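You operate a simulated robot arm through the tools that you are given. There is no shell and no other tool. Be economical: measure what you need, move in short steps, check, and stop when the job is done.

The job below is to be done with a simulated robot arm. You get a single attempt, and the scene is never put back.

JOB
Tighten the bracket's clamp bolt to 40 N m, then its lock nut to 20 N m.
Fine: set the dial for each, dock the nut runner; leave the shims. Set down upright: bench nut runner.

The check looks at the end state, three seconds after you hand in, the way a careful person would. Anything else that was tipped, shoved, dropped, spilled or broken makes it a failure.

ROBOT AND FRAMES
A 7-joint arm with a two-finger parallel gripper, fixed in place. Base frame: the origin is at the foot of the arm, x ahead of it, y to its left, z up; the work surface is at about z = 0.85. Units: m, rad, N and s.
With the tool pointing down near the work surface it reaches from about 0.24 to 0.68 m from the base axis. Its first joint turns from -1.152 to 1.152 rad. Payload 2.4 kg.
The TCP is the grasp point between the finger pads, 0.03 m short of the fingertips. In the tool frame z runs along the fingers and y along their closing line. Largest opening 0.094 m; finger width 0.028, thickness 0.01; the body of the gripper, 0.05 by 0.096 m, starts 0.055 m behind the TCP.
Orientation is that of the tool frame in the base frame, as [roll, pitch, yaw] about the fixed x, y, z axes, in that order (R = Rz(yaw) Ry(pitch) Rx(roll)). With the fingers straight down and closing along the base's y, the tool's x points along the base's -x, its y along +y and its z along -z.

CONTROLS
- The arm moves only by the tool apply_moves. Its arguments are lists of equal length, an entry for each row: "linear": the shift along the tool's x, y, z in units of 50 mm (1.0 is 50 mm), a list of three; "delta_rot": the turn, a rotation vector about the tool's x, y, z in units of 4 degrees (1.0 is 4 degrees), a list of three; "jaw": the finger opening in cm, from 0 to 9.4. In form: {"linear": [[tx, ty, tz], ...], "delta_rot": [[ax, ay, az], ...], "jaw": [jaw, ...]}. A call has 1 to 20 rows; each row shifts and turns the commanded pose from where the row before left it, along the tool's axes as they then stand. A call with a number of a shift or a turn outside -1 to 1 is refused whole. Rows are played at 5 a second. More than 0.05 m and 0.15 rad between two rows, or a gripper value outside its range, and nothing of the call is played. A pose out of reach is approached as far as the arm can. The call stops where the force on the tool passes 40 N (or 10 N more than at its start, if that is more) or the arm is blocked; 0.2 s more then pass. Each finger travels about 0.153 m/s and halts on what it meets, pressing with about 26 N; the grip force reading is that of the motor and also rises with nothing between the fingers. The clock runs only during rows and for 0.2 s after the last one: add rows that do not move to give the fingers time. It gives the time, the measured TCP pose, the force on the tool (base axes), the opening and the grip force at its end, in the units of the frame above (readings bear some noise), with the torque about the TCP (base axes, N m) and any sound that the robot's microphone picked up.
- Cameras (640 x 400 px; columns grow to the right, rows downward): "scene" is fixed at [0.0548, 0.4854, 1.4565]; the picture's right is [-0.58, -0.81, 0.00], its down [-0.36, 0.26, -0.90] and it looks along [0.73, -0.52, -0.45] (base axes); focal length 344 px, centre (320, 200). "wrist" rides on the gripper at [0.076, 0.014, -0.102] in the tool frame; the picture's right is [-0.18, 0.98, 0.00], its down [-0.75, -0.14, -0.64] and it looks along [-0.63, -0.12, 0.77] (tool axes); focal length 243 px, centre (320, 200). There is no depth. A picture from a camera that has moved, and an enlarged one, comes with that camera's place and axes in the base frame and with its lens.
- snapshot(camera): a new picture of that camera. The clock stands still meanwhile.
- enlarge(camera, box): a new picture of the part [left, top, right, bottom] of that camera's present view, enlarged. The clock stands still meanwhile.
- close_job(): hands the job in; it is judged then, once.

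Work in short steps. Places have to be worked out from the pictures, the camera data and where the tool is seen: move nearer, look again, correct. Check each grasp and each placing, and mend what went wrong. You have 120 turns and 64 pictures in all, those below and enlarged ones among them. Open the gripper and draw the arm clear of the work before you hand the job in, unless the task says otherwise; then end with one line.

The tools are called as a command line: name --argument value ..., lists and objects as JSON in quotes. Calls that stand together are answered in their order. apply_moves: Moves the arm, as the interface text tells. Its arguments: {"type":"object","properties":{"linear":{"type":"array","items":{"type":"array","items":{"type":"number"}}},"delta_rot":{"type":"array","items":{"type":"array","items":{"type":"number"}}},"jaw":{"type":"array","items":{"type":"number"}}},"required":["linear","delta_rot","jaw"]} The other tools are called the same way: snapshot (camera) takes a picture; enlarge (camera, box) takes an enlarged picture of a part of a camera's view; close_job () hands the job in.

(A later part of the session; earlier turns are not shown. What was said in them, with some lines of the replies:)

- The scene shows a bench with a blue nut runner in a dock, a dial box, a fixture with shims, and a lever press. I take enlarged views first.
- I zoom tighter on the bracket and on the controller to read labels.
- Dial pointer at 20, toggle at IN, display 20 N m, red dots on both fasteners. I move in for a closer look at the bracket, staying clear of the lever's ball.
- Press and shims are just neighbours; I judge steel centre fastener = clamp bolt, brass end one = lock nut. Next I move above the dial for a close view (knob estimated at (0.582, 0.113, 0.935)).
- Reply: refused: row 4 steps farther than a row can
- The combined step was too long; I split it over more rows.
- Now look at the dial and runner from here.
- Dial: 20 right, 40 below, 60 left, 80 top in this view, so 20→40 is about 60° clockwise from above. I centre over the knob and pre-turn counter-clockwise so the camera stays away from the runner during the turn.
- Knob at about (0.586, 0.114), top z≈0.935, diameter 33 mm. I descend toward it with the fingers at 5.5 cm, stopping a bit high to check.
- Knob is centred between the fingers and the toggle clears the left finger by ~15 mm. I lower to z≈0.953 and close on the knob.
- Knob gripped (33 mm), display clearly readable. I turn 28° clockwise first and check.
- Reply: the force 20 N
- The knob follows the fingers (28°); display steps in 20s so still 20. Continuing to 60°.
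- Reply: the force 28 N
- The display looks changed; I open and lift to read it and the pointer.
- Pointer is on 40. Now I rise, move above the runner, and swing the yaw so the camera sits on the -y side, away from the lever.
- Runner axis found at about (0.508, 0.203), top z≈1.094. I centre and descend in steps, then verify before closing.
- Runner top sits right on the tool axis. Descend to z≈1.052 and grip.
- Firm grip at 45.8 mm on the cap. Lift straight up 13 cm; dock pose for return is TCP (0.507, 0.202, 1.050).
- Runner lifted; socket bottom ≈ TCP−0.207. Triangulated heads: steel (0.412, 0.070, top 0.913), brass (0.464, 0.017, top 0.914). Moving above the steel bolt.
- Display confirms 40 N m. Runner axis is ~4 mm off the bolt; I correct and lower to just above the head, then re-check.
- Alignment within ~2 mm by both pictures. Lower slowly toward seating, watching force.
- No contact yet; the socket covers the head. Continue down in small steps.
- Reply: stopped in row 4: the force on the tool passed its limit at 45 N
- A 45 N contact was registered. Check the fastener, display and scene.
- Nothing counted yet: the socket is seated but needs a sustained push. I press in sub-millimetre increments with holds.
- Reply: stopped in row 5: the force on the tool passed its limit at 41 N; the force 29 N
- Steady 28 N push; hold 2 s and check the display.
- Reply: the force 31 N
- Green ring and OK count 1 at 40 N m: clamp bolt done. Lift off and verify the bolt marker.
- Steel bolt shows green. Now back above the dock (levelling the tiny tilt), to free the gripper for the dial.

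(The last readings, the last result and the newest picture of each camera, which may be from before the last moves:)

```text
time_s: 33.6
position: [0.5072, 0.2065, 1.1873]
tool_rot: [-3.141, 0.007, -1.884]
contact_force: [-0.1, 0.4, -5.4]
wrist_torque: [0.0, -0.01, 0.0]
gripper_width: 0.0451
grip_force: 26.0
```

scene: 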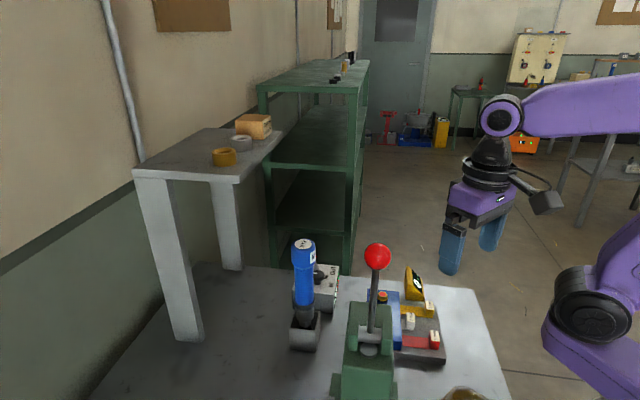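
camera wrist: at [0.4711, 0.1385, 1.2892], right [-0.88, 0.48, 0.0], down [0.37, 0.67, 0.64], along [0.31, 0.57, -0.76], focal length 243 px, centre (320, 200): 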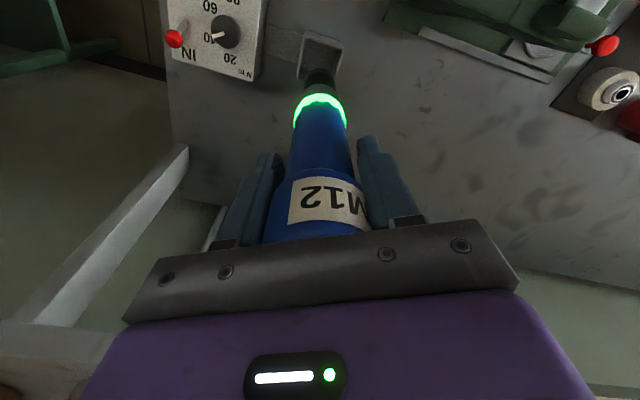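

Readings agree at y=0.2065; I shift −4.5 mm in y, level, then lower into the dock, slowing near the bottom.

apply_moves --linear '[[0.084, -0.034, 0], [0, 0, 0.5], [0, 0, 0.4], [0, 0, 0.4], [0, 0, 0]]' --delta_rot '[[0, 0.07, 0], [0, 0, 0], [0, 0, 0], [0, 0, 0], [0, 0, 0]]' --jaw '[2, 2, 2, 2, 2]'

snapshot --camera "wrist"

```text
time_s: 34.8
position: [0.51, 0.1998, 1.12]
tool_rot: [-3.141, 0.001, -1.885]
contact_force: [0.1, -1.1, -5.4]
wrist_torque: [0.02, 0.01, 0.0]
gripper_width: 0.0455
grip_force: 26.3
```

```text
22 pictures are left
camera wrist: at [0.4725, 0.1314, 1.2241], right [-0.88, 0.48, 0.0], down [0.37, 0.67, 0.64], along [0.31, 0.56, -0.77], focal length 243 px, centre (320, 200)
```

wrist: 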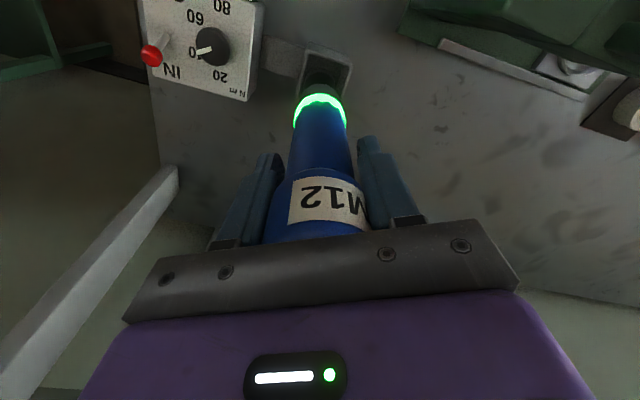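

Holder appears a bit right of the runner, matching the readings; shift +3 mm along tool y and lower.

apply_moves --linear '[[-0.02, 0.066, 0], [0, 0, 0.4], [0, 0, 0.4], [0, 0, 0.3], [0, 0, 0.06], [0, 0, 0.05], [0, 0, 0.05], [0, 0, 0.05], [0, 0, 0.05]]' --delta_rot '[[0, 0, 0], [0, 0, 0], [0, 0, 0], [0, 0, 0], [0, 0, 0], [0, 0, 0], [0, 0, 0], [0, 0, 0], [0, 0, 0]]' --jaw '[2, 2, 2, 2, 2, 2, 2, 2, 2]'

```text
time_s: 36.8
position: [0.5058, 0.2004, 1.0495]
tool_rot: [3.141, 0.001, -1.884]
contact_force: [1.2, -0.3, -5.5]
wrist_torque: [0.01, -0.03, -0.01]
gripper_width: 0.0455
grip_force: 26.0
```

apply_moves --linear '[[0, 0, 0.03], [0, 0, 0.03], [0, 0, 0.03], [0, 0, 0.03], [0, 0, 0.03]]' --delta_rot '[[0, 0, 0], [0, 0, 0], [0, 0, 0], [0, 0, 0], [0, 0, 0]]' --jaw '[2, 2, 2, 2, 2]'

```text
time_s: 38.0
position: [0.5071, 0.2013, 1.0458]
tool_rot: [-3.137, 0.004, -1.885]
contact_force: [-6.2, -3.4, 33.5]
wrist_torque: [-0.31, 0.76, 0.14]
gripper_width: 0.0457
grip_force: 26.1
```

Bottomed in the dock (33 N). I relieve the push, open the fingers and rise clear.

apply_moves --linear '[[0, 0, -0.06], [0, 0, 0], [0, 0, 0], [0, 0, 0], [0, 0, -0.6], [0, 0, -0.7], [0, 0, -0.8], [0, 0, -0.6]]' --delta_rot '[[0, 0, 0], [0, 0, 0], [0, 0, 0], [0, 0, 0], [0, 0, 0], [0, 0, 0], [0, 0, 0], [0, 0, 0]]' --jaw '[2, 5, 7, 7, 7, 7, 7, 7]'

snapshot --camera "wrist"

```text
time_s: 39.8
position: [0.5043, 0.2005, 1.1863]
tool_rot: [-3.141, -0.001, -1.885]
contact_force: [0.5, 0.4, 0.0]
wrist_torque: [0.05, 0.01, -0.01]
gripper_width: 0.07
grip_force: 0.2
```

```text
21 pictures are left
camera wrist: at [0.4678, 0.1335, 1.2886], right [-0.88, 0.48, 0.0], down [0.37, 0.67, 0.64], along [0.31, 0.56, -0.77], focal length 243 px, centre (320, 200)
```

wrist: 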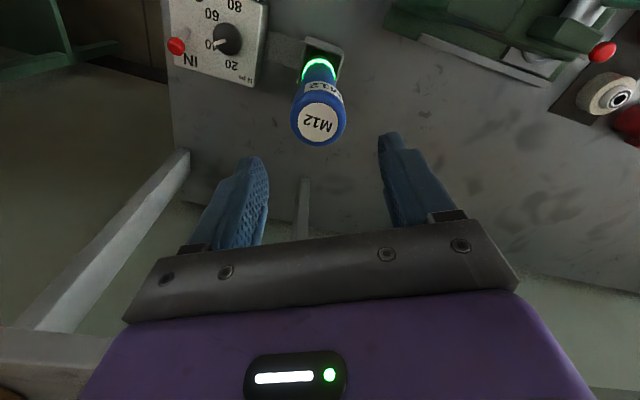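

Runner is docked upright. Now back over the knob, with yaw turned to 192° so the 60° counter-clockwise turn ends at 252°.

apply_moves --linear '[[0.4, -0.7, 0], [0.4, -0.7, 0], [0.38, -0.69, 0], [0, 0, 0], [0, 0, 0], [0, 0, 0], [0, 0, 0], [0, 0, 0], [0, 0, 0], [0, 0, 0], [0, 0, 0], [0, 0, 0], [0, 0, 0], [0, 0, 0], [0, 0, 0], [0, 0, 0], [0, 0, 0], [0, 0, 0], [0, 0, 0]]' --delta_rot '[[0, 0, 0], [0, 0, 0], [0, 0, 0], [0, 0, 1], [0, 0, 1], [0, 0, 1], [0, 0, 1], [0, 0, 1], [0, 0, 1], [0, 0, 1], [0, 0, 1], [0, 0, 1], [0, 0, 1], [0, 0, 1], [0, 0, 1], [0, 0, 1], [0, 0, 1], [0, 0, 1], [0, 0, 0]]' --jaw '[7, 7, 6, 5.5, 5.5, 5.5, 5.5, 5.5, 5.5, 5.5, 5.5, 5.5, 5.5, 5.5, 5.5, 5.5, 5.5, 5.5, 5.5]'

```text
time_s: 43.8
position: [0.5867, 0.1143, 1.181]
tool_rot: [3.141, 0.0, -2.934]
contact_force: [-0.7, -0.3, -0.9]
wrist_torque: [0.03, 0.02, -0.01]
gripper_width: 0.055
grip_force: 0.0
```

apply_moves --linear '[[0.028, -0.035, 0.8], [0, 0, 0.9], [0, 0, 0.9], [0, 0, 0.9], [0, 0, 0.5], [0, 0, 0]]' --delta_rot '[[0, 0, 0], [0, 0, 0], [0, 0, 0], [0, 0, 0], [0, 0, 0], [0, 0, 0]]' --jaw '[5.5, 5.5, 5.5, 5.5, 5.5, 5.5]'

snapshot --camera "wrist"

```text
time_s: 45.2
position: [0.5847, 0.1128, 0.9829]
tool_rot: [3.14, 0.0, -2.932]
contact_force: [-0.1, 0.9, -0.1]
wrist_torque: [0.0, -0.01, 0.0]
gripper_width: 0.0552
grip_force: 0.1
```

```text
20 pictures are left
camera wrist: at [0.5096, 0.1099, 1.0852], right [-0.02, 1.0, 0.0], down [0.77, 0.02, 0.64], along [0.64, 0.02, -0.77], focal length 243 px, centre (320, 200)
```

wrist: 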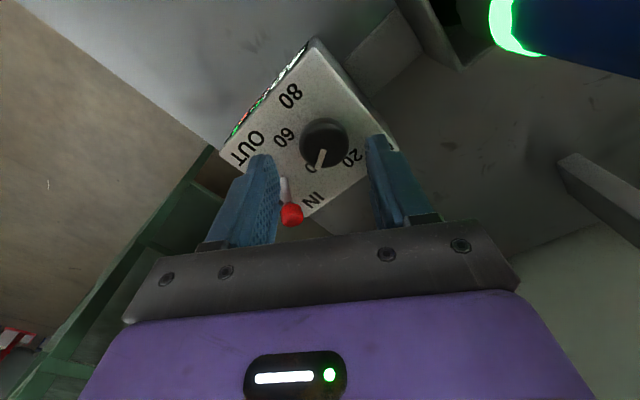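

Knob centred; toggle is 4 cm away from the finger plane. Lower, grip, and turn 60° counter-clockwise.

apply_moves --linear '[[0, 0, 0.3], [0, 0, 0.28], [0, 0, 0], [0, 0, 0], [0, 0, 0]]' --delta_rot '[[0, 0, 0], [0, 0, 0], [0, 0, 0], [0, 0, 0], [0, 0, 0]]' --jaw '[5.5, 5.5, 4, 2.5, 2.5]'

apply_moves --linear '[[0, 0, 0], [0, 0, 0], [0, 0, 0], [0, 0, 0], [0, 0, 0], [0, 0, 0], [0, 0, 0], [0, 0, 0], [0, 0, 0], [0, 0, 0], [0, 0, 0], [0, 0, 0], [0, 0, 0], [0, 0, 0], [0, 0, 0]]' --delta_rot '[[0, 0, -1], [0, 0, -1], [0, 0, -1], [0, 0, -1], [0, 0, -1], [0, 0, -1], [0, 0, -1], [0, 0, -1], [0, 0, -1], [0, 0, -1], [0, 0, -1], [0, 0, -1], [0, 0, -1], [0, 0, -1], [0, 0, -1]]' --jaw '[2.5, 2.5, 2.5, 2.5, 2.5, 2.5, 2.5, 2.5, 2.5, 2.5, 2.5, 2.5, 2.5, 2.5, 2.5]'

enlarge --camera "wrist" --box '[200, 10, 440, 210]'

```text
time_s: 46.4
position: [0.5873, 0.1138, 0.9527]
tool_rot: [3.14, 0.0, -2.928]
contact_force: [-3.6, 15.3, -4.4]
wrist_torque: [0.48, -0.53, -0.03]
gripper_width: 0.0332
grip_force: 45.0
```

```text
time_s: 49.6
position: [0.585, 0.1153, 0.9527]
tool_rot: [-3.14, 0.002, -1.881]
contact_force: [-6.6, 20.1, 19.4]
wrist_torque: [-0.1, 0.21, -0.2]
gripper_width: 0.0335
grip_force: 45.6
```

```text
2.00 times, centred on (320, 110) of wrist
camera zoom: at [0.5494, 0.0475, 1.0553], right [-0.88, 0.47, 0.0], down [0.36, 0.67, 0.64], along [0.31, 0.57, -0.76], focal length 485 px, centre (320, 380)
```

zoom: 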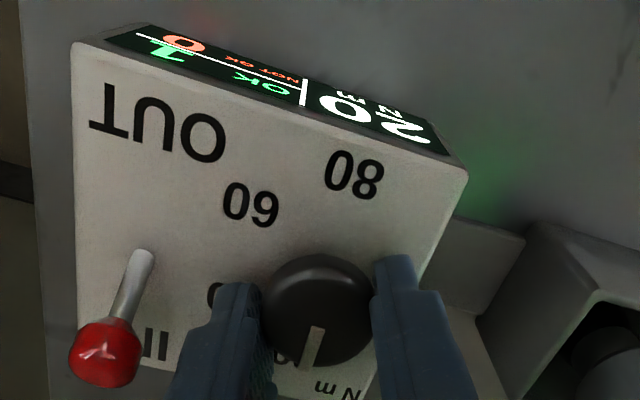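

Display reads 20 N m. Release, rise, and read position before moving over the runner.

apply_moves --linear '[[0, 0, 0], [0, 0, 0], [0, 0, -0.8], [0, 0, -0.9], [0, 0, -0.9], [0, 0, -0.9], [0, 0, -0.9], [0, 0, -0.5], [0, 0, 0]]' --delta_rot '[[0, 0, 0], [0, 0, 0], [0, 0, 0], [0, 0, 0], [0, 0, 0], [0, 0, 0], [0, 0, 0], [0, 0, 0], [0, 0, 0]]' --jaw '[5.5, 5.5, 5.5, 5.5, 5.5, 5.5, 6, 7, 7]'

```text
time_s: 51.6
position: [0.5876, 0.1113, 1.199]
tool_rot: [-3.141, 0.001, -1.884]
contact_force: [0.5, -0.6, 0.6]
wrist_torque: [0.0, 0.0, -0.03]
gripper_width: 0.0699
grip_force: 0.1
```

apply_moves --linear '[[-0.4, 0.7, 0], [-0.4, 0.7, 0], [-0.42, 0.69, 0], [0, 0, 0.5], [0, 0, 0.5], [0, 0, 0.4], [0, 0, 0]]' --delta_rot '[[0, 0, 0], [0, 0, 0], [0, 0, 0], [0, 0, 0], [0, 0, 0], [0, 0, 0], [0, 0, 0]]' --jaw '[7, 7, 7, 7, 7, 7, 7]'

snapshot --camera "wrist"

```text
time_s: 53.2
position: [0.5107, 0.2006, 1.1294]
tool_rot: [3.141, 0.0, -1.884]
contact_force: [-0.6, 0.4, 0.1]
wrist_torque: [0.0, 0.01, 0.02]
gripper_width: 0.0697
grip_force: 0.0
```

```text
18 pictures are left
camera wrist: at [0.4742, 0.1334, 1.2315], right [-0.88, 0.48, 0.0], down [0.37, 0.67, 0.64], along [0.31, 0.56, -0.77], focal length 243 px, centre (320, 200)
```

wrist: 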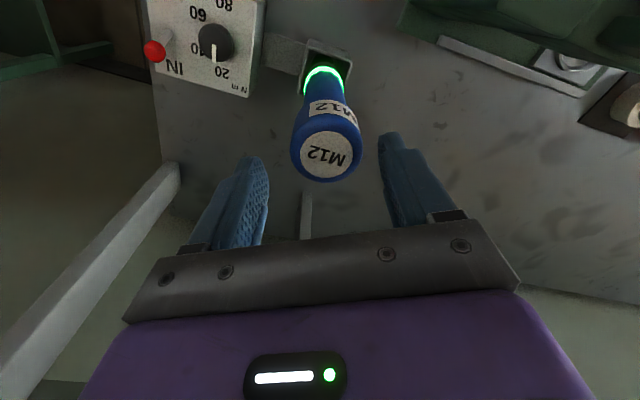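

Runner top is ~4 mm toward tool +y; correct, descend and grip.

apply_moves --linear '[[0, 0.07, 0.3], [0, 0, 0.6], [0, 0, 0.6], [0, 0, 0.1], [0, 0, 0], [0, 0, 0], [0, 0, 0]]' --delta_rot '[[0, 0, 0], [0, 0, 0], [0, 0, 0], [0, 0, 0], [0, 0, 0], [0, 0, 0], [0, 0, 0]]' --jaw '[7, 7, 7, 7, 5, 3, 2]'

```text
time_s: 54.8
position: [0.5029, 0.2031, 1.047]
tool_rot: [3.141, 0.001, -1.885]
contact_force: [0.1, 0.2, -0.1]
wrist_torque: [-0.06, -0.12, -0.01]
gripper_width: 0.0452
grip_force: 25.7
```

Gripped (45 mm). Lift and check pose.

apply_moves --linear '[[0, 0, -0.3], [0, 0, -0.5], [0, 0, -0.7], [0, 0, -0.7], [0, 0, -0.5], [0, 0, 0]]' --delta_rot '[[0, 0, 0], [0, 0, 0], [0, 0, 0], [0, 0, 0], [0, 0, 0], [0, 0, 0]]' --jaw '[2, 2, 2, 2, 2, 2]'

```text
time_s: 56.2
position: [0.5053, 0.204, 1.1832]
tool_rot: [-3.141, -0.001, -1.884]
contact_force: [-0.2, 0.1, -4.6]
wrist_torque: [0.01, 0.0, -0.01]
gripper_width: 0.0453
grip_force: 26.1
```

apply_moves --linear '[[0.8, -0.07, 0], [0.8, -0.07, 0], [0.8, -0.07, 0], [0.8, -0.07, 0], [0.61, -0.07, 0], [0, 0, 0], [0, 0, 0]]' --delta_rot '[[0, 0, 0], [0, 0, 0], [0, 0, 0], [0, 0, 0], [0, 0, 0], [0, 0, 0], [0, 0, 0]]' --jaw '[2, 2, 2, 2, 2, 2, 2]'

enlarge --camera "wrist" --box '[220, 0, 420, 140]'

```text
time_s: 57.8
position: [0.4584, 0.0149, 1.1826]
tool_rot: [-3.141, 0.0, -1.887]
contact_force: [-0.4, -0.7, -4.6]
wrist_torque: [0.07, 0.01, -0.04]
gripper_width: 0.0453
grip_force: 26.5
```

```text
2.86 times, centred on (320, 70) of wrist
camera zoom: at [0.4223, -0.0522, 1.285], right [-0.88, 0.48, 0.0], down [0.37, 0.67, 0.64], along [0.31, 0.56, -0.77], focal length 693 px, centre (320, 571)
```

zoom: 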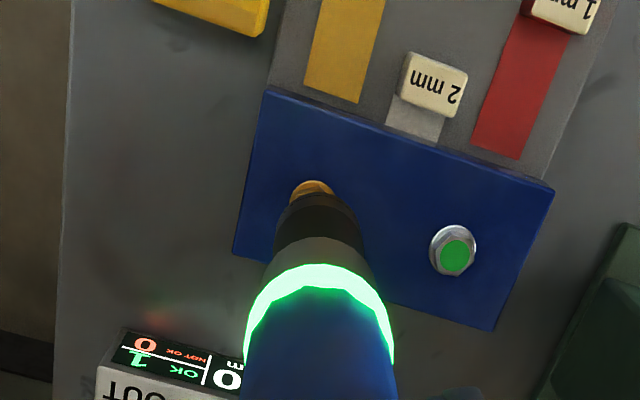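

Socket is ~5 mm short of the brass nut; correct to (0.463, 0.0175) and lower to just above it.

apply_moves --linear '[[-0.078, -0.072, 0.2], [0, 0, 0.4], [0, 0, 0.2], [0, 0, 0], [0, 0, 0]]' --delta_rot '[[0, 0, 0], [0, 0, 0], [0, 0, 0], [0, 0, 0], [0, 0, 0]]' --jaw '[2, 2, 2, 2, 2]'

enlarge --camera "wrist" --box '[240, 0, 400, 110]'

enlarge --camera "scene" --box '[350, 240, 450, 330]'

```text
time_s: 59.0
position: [0.463, 0.0183, 1.1427]
tool_rot: [-3.141, 0.0, -1.886]
contact_force: [0.1, 0.0, -4.3]
wrist_torque: [-0.01, -0.02, 0.02]
gripper_width: 0.0451
grip_force: 25.8
```

```text
3.64 times, centred on (320, 55) of wrist
camera zoom: at [0.4272, -0.0489, 1.2457], right [-0.88, 0.48, 0.0], down [0.37, 0.67, 0.64], along [0.31, 0.56, -0.77], focal length 882 px, centre (320, 727)
```

zoom: 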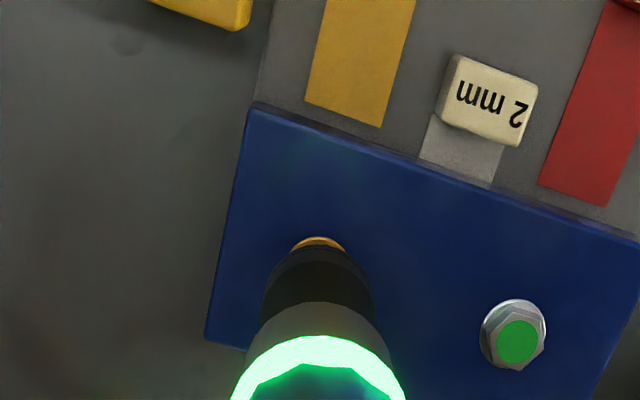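

```text
4.44 times, centred on (400, 285) of scene
camera zoom: at [0.0549, 0.4854, 1.4565], right [-0.58, -0.81, 0.0], down [-0.36, 0.26, -0.9], along [0.73, -0.52, -0.45], focal length 1528 px, centre (-36, -178)
```

zoom: 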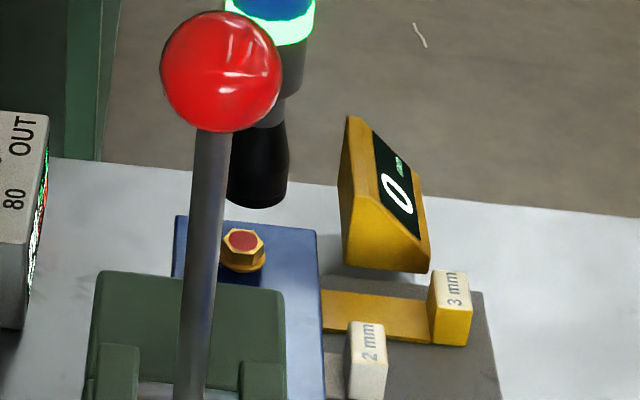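

Wrist view matches the steel-bolt approach; scene hints at a ~2 mm shift away from the camera. Nudge 1.5 mm and lower gently.

apply_moves --linear '[[-0.03, 0, 0.2], [0, 0, 0.2], [0, 0, 0.1], [0, 0, 0.06], [0, 0, 0.06], [0, 0, 0.06], [0, 0, 0]]' --delta_rot '[[0, 0, 0], [0, 0, 0], [0, 0, 0], [0, 0, 0], [0, 0, 0], [0, 0, 0], [0, 0, 0]]' --jaw '[2, 2, 2, 2, 2, 2, 2]'

```text
time_s: 60.6
position: [0.4641, 0.0205, 1.1087]
tool_rot: [-3.141, -0.001, -1.885]
contact_force: [-0.2, -0.9, -5.3]
wrist_torque: [0.02, -0.01, 0.01]
gripper_width: 0.045
grip_force: 26.3
```

Past the head-top height with no contact, so the socket is over the nut. Continue gently.

apply_moves --linear '[[0, 0, 0.06], [0, 0, 0.06], [0, 0, 0.04], [0, 0, 0.03], [0, 0, 0.02], [0, 0, 0.02], [0, 0, 0]]' --delta_rot '[[0, 0, 0], [0, 0, 0], [0, 0, 0], [0, 0, 0], [0, 0, 0], [0, 0, 0], [0, 0, 0]]' --jaw '[2, 2, 2, 2, 2, 2, 2]'

```text
time_s: 62.2
position: [0.4653, 0.0211, 1.0967]
tool_rot: [-3.14, 0.0, -1.884]
contact_force: [2.7, 0.6, 0.4]
wrist_torque: [0.12, -0.28, 0.0]
gripper_width: 0.0453
grip_force: 26.5
```

Light contact started (force rising from −5 to 0). Press on in small increments.

apply_moves --linear '[[0, 0, 0.01], [0, 0, 0.01], [0, 0, 0.01], [0, 0, 0], [0, 0, 0]]' --delta_rot '[[0, 0, 0], [0, 0, 0], [0, 0, 0], [0, 0, 0], [0, 0, 0]]' --jaw '[1, 1, 1, 1, 1]'

```text
time_s: 63.4
position: [0.4643, 0.0203, 1.0951]
tool_rot: [3.14, -0.001, -1.885]
contact_force: [-1.0, -0.5, -4.1]
wrist_torque: [0.02, -0.01, 0.01]
gripper_width: 0.0452
grip_force: 26.4
```

apply_moves --linear '[[0, 0, 0.02], [0, 0, 0.02], [0, 0, 0.01], [0, 0, 0], [0, 0, 0]]' --delta_rot '[[0, 0, 0], [0, 0, 0], [0, 0, 0], [0, 0, 0], [0, 0, 0]]' --jaw '[1, 1, 1, 1, 1]'

```text
time_s: 64.4
position: [0.4656, 0.0203, 1.0943]
tool_rot: [-3.138, 0.002, -1.885]
contact_force: [-4.0, -0.4, 7.0]
wrist_torque: [0.1, 0.59, 0.04]
gripper_width: 0.0455
grip_force: 26.1
stopped in row 5: the force on the tool passed its limit at 41 N (the readings are from after the stop); the commanded pose is now the measured one
```

Same seating behaviour as on the first bolt; repeat the steady ~28 N push and hold.

apply_moves --linear '[[0, 0, 0.01], [0, 0, 0], [0, 0, 0.005], [0, 0, 0], [0, 0, 0]]' --delta_rot '[[0, 0, 0], [0, 0, 0], [0, 0, 0], [0, 0, 0], [0, 0, 0]]' --jaw '[1, 1, 1, 1, 1]'

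```text
time_s: 65.6
position: [0.4658, 0.0197, 1.0942]
tool_rot: [-3.135, 0.003, -1.886]
contact_force: [-8.0, -0.5, 32.3]
wrist_torque: [0.15, 1.16, 0.04]
gripper_width: 0.0452
grip_force: 26.5
```

enlarge --camera "wrist" --box '[150, 0, 410, 170]'

```text
2.35 times, centred on (280, 85) of wrist
camera zoom: at [0.4287, -0.0474, 1.1971], right [-0.88, 0.48, -0.01], down [0.36, 0.67, 0.65], along [0.31, 0.56, -0.76], focal length 571 px, centre (414, 471)
```

zoom: 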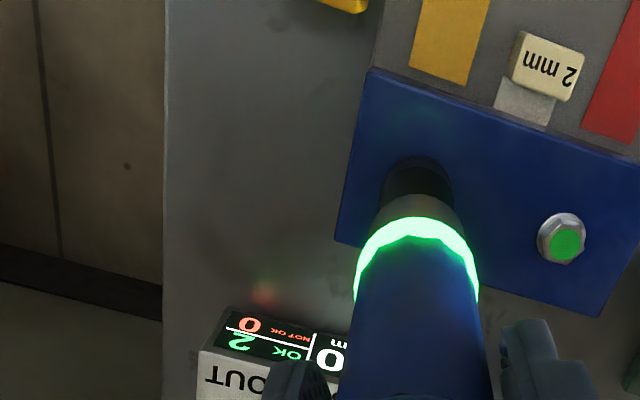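

OK count is 2, NOT OK 0. Lift off, levelling the small tilt, and check the marker.

apply_moves --linear '[[0, 0, -0.1], [0, 0, -0.5], [0, 0, -0.6], [0, 0, -0.6], [0, 0, 0]]' --delta_rot '[[0, 0, 0], [0, 0, 0], [0, 0, 0], [0, 0, 0], [0, 0, 0]]' --jaw '[2, 2, 2, 2, 2]'

enlarge --camera "wrist" --box '[200, 0, 440, 150]'

```text
time_s: 66.8
position: [0.466, 0.0198, 1.1859]
tool_rot: [-3.14, 0.0, -1.884]
contact_force: [0.5, -0.2, -5.0]
wrist_torque: [-0.02, -0.01, -0.03]
gripper_width: 0.045
grip_force: 26.1
```

```text
2.67 times, centred on (320, 75) of wrist
camera zoom: at [0.4293, -0.0478, 1.2878], right [-0.88, 0.48, 0.0], down [0.36, 0.67, 0.64], along [0.31, 0.56, -0.77], focal length 647 px, centre (320, 533)
```

zoom: 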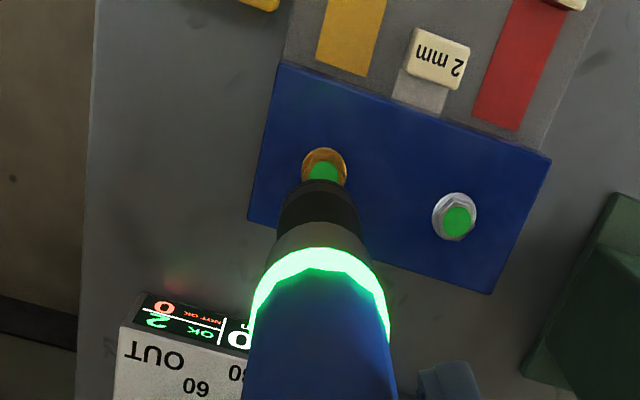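

Both fasteners green. Return above the dock.

apply_moves --linear '[[-0.75, 0.078, 0], [-0.75, 0.078, 0], [-0.75, 0.078, 0], [-0.75, 0.078, 0], [-0.746, 0.078, 0], [0, 0, 0], [0, 0, 0]]' --delta_rot '[[0, 0, 0], [0, 0, 0], [0, 0, 0], [0, 0, 0], [0, 0, 0], [0, 0, 0], [0, 0, 0]]' --jaw '[2, 2, 2, 2, 2, 2, 2]'

```text
time_s: 68.4
position: [0.5043, 0.2043, 1.1839]
tool_rot: [-3.138, 0.002, -1.885]
contact_force: [0.3, -0.3, -4.2]
wrist_torque: [0.01, 0.01, 0.0]
gripper_width: 0.0448
grip_force: 26.3
```

apply_moves --linear '[[0, 0, 0.5], [0, 0, 0.5], [0, 0, 0.3], [0, 0, 0]]' --delta_rot '[[0, 0, 0], [0, 0, 0], [0, 0, 0], [0, 0, 0]]' --jaw '[2, 2, 2, 2]'

snapshot --camera "wrist"

```text
time_s: 69.4
position: [0.5044, 0.2039, 1.1191]
tool_rot: [-3.138, 0.001, -1.885]
contact_force: [-0.6, -0.5, -5.4]
wrist_torque: [-0.03, 0.01, 0.02]
gripper_width: 0.045
grip_force: 26.4
```

```text
12 pictures are left
camera wrist: at [0.4682, 0.1371, 1.2222], right [-0.88, 0.48, 0.0], down [0.36, 0.67, 0.64], along [0.31, 0.56, -0.77], focal length 243 px, centre (320, 200)
```

wrist: 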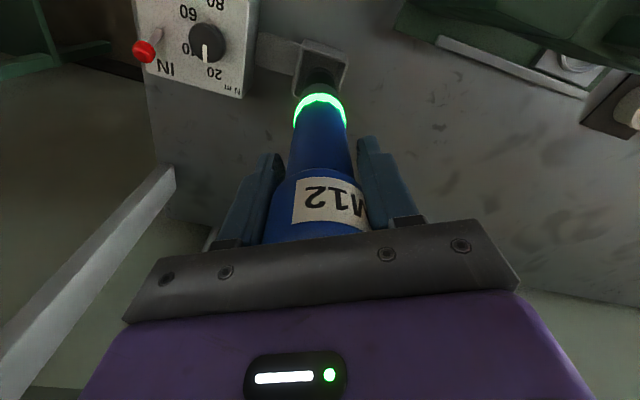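

Runner is centred over the holder. Lower in, slowing at the bottom.

apply_moves --linear '[[0.024, 0, 0.3], [0, 0, 0.4], [0, 0, 0.4], [0, 0, 0.1], [0, 0, 0.06], [0, 0, 0.05], [0, 0, 0.05], [0, 0, 0.04], [0, 0, 0.03]]' --delta_rot '[[0, 0, 0], [0, 0, 0], [0, 0, 0], [0, 0, 0], [0, 0, 0], [0, 0, 0], [0, 0, 0], [0, 0, 0], [0, 0, 0]]' --jaw '[2, 2, 2, 2, 2, 2, 2, 2, 2]'

```text
time_s: 71.4
position: [0.5046, 0.2033, 1.0465]
tool_rot: [-3.139, 0.003, -1.885]
contact_force: [0.3, -0.3, -5.0]
wrist_torque: [-0.01, -0.02, 0.01]
gripper_width: 0.0452
grip_force: 25.5
```

apply_moves --linear '[[0, 0, 0.03], [0, 0, 0.03], [0, 0, 0.02], [0, 0, 0]]' --delta_rot '[[0, 0, 0], [0, 0, 0], [0, 0, 0], [0, 0, 0]]' --jaw '[2, 2, 2, 2]'

```text
time_s: 72.3
position: [0.5058, 0.2025, 1.0469]
tool_rot: [-3.133, 0.006, -1.884]
contact_force: [-3.4, -0.7, 6.7]
wrist_torque: [-0.06, 0.66, 0.02]
gripper_width: 0.045
grip_force: 26.1
stopped in row 4: the force on the tool passed its limit at 42 N (the readings are from after the stop); the commanded pose is now the measured one
```

Bottomed in the dock with light residual load. Open, rise clear, and verify.

apply_moves --linear '[[0, 0, 0], [0, 0, 0], [0, 0, 0], [0, 0, -0.6], [0, 0, -0.7], [0, 0, -0.8], [0, 0, -0.8], [0, 0, -0.6]]' --delta_rot '[[0, 0, 0], [0, 0, 0], [0, 0, 0], [0, 0, 0], [0, 0, 0], [0, 0, 0], [0, 0, 0], [0, 0, 0]]' --jaw '[5, 7, 7, 7, 7, 7, 7, 7]'

snapshot --camera "wrist"

enlarge --camera "scene" --box '[260, 200, 480, 390]'

```text
time_s: 74.1
position: [0.5049, 0.2027, 1.2203]
tool_rot: [-3.132, 0.005, -1.884]
contact_force: [0.0, -0.2, -0.6]
wrist_torque: [0.03, 0.02, 0.02]
gripper_width: 0.07
grip_force: 0.0
```

```text
11 pictures are left
camera wrist: at [0.4683, 0.1349, 1.3236], right [-0.88, 0.48, -0.01], down [0.36, 0.67, 0.65], along [0.31, 0.57, -0.76], focal length 243 px, centre (320, 200)
```

wrist: 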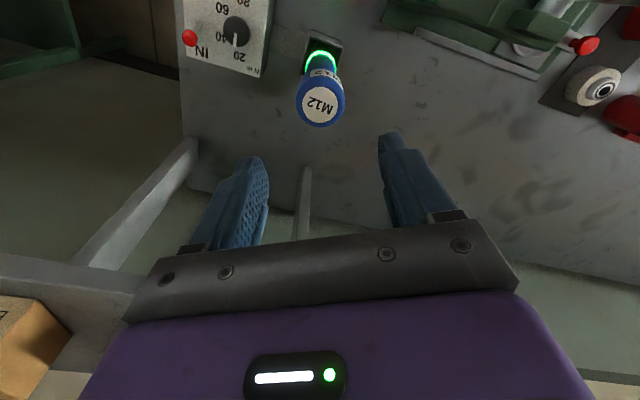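

```text
2.11 times, centred on (370, 295) of scene
camera zoom: at [0.0548, 0.4854, 1.4565], right [-0.58, -0.81, 0.0], down [-0.36, 0.26, -0.9], along [0.73, -0.52, -0.45], focal length 724 px, centre (215, 0)
```

zoom: 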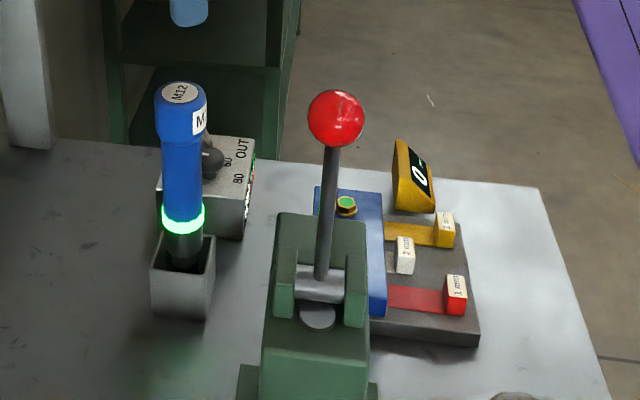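

Runner stands docked, both fasteners green, shims untouched. Draw the arm clear, then hand in.

apply_moves --linear '[[0, 0, -0.9], [0, 0, -0.5], [0.8, 0.25, 0], [0.8, 0.25, 0], [0.8, 0.25, 0], [0.8, 0.25, 0], [0, 0, 0]]' --delta_rot '[[0, 0, 0], [0, 0, 0], [0, 0, 0], [0, 0, 0], [0, 0, 0], [0, 0, 0], [0, 0, 0]]' --jaw '[9, 9, 9, 9, 9, 9, 9]'

snapshot --camera "scene"

```text
time_s: 75.7
position: [0.408, 0.063, 1.2911]
tool_rot: [-3.132, 0.006, -1.886]
contact_force: [-0.1, -0.4, 1.4]
wrist_torque: [0.01, 0.0, 0.01]
gripper_width: 0.0898
grip_force: 0.0
```

```text
9 pictures are left
```

scene: 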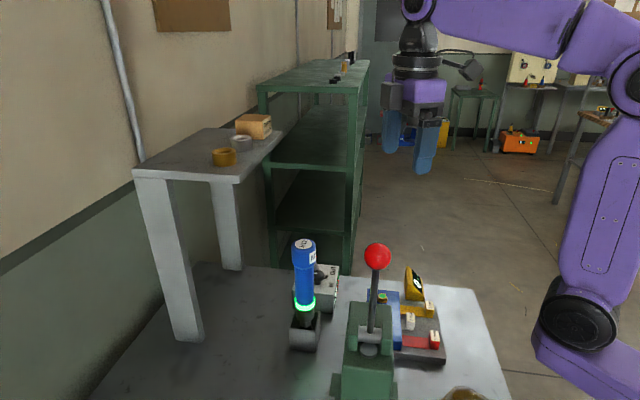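

Everything is in place and the arm is clear; handing in.

close_job

```text
The job is handed in.
```

I tightened the clamp bolt at 40 N m, then the lock nut at 20 N m; the controller counted both OK (0 not OK), the runner stands upright in its dock and the shims are untouched. Neither fastener is labelled, so I took the steel one as the clamp bolt and the brass one as the lock nut.
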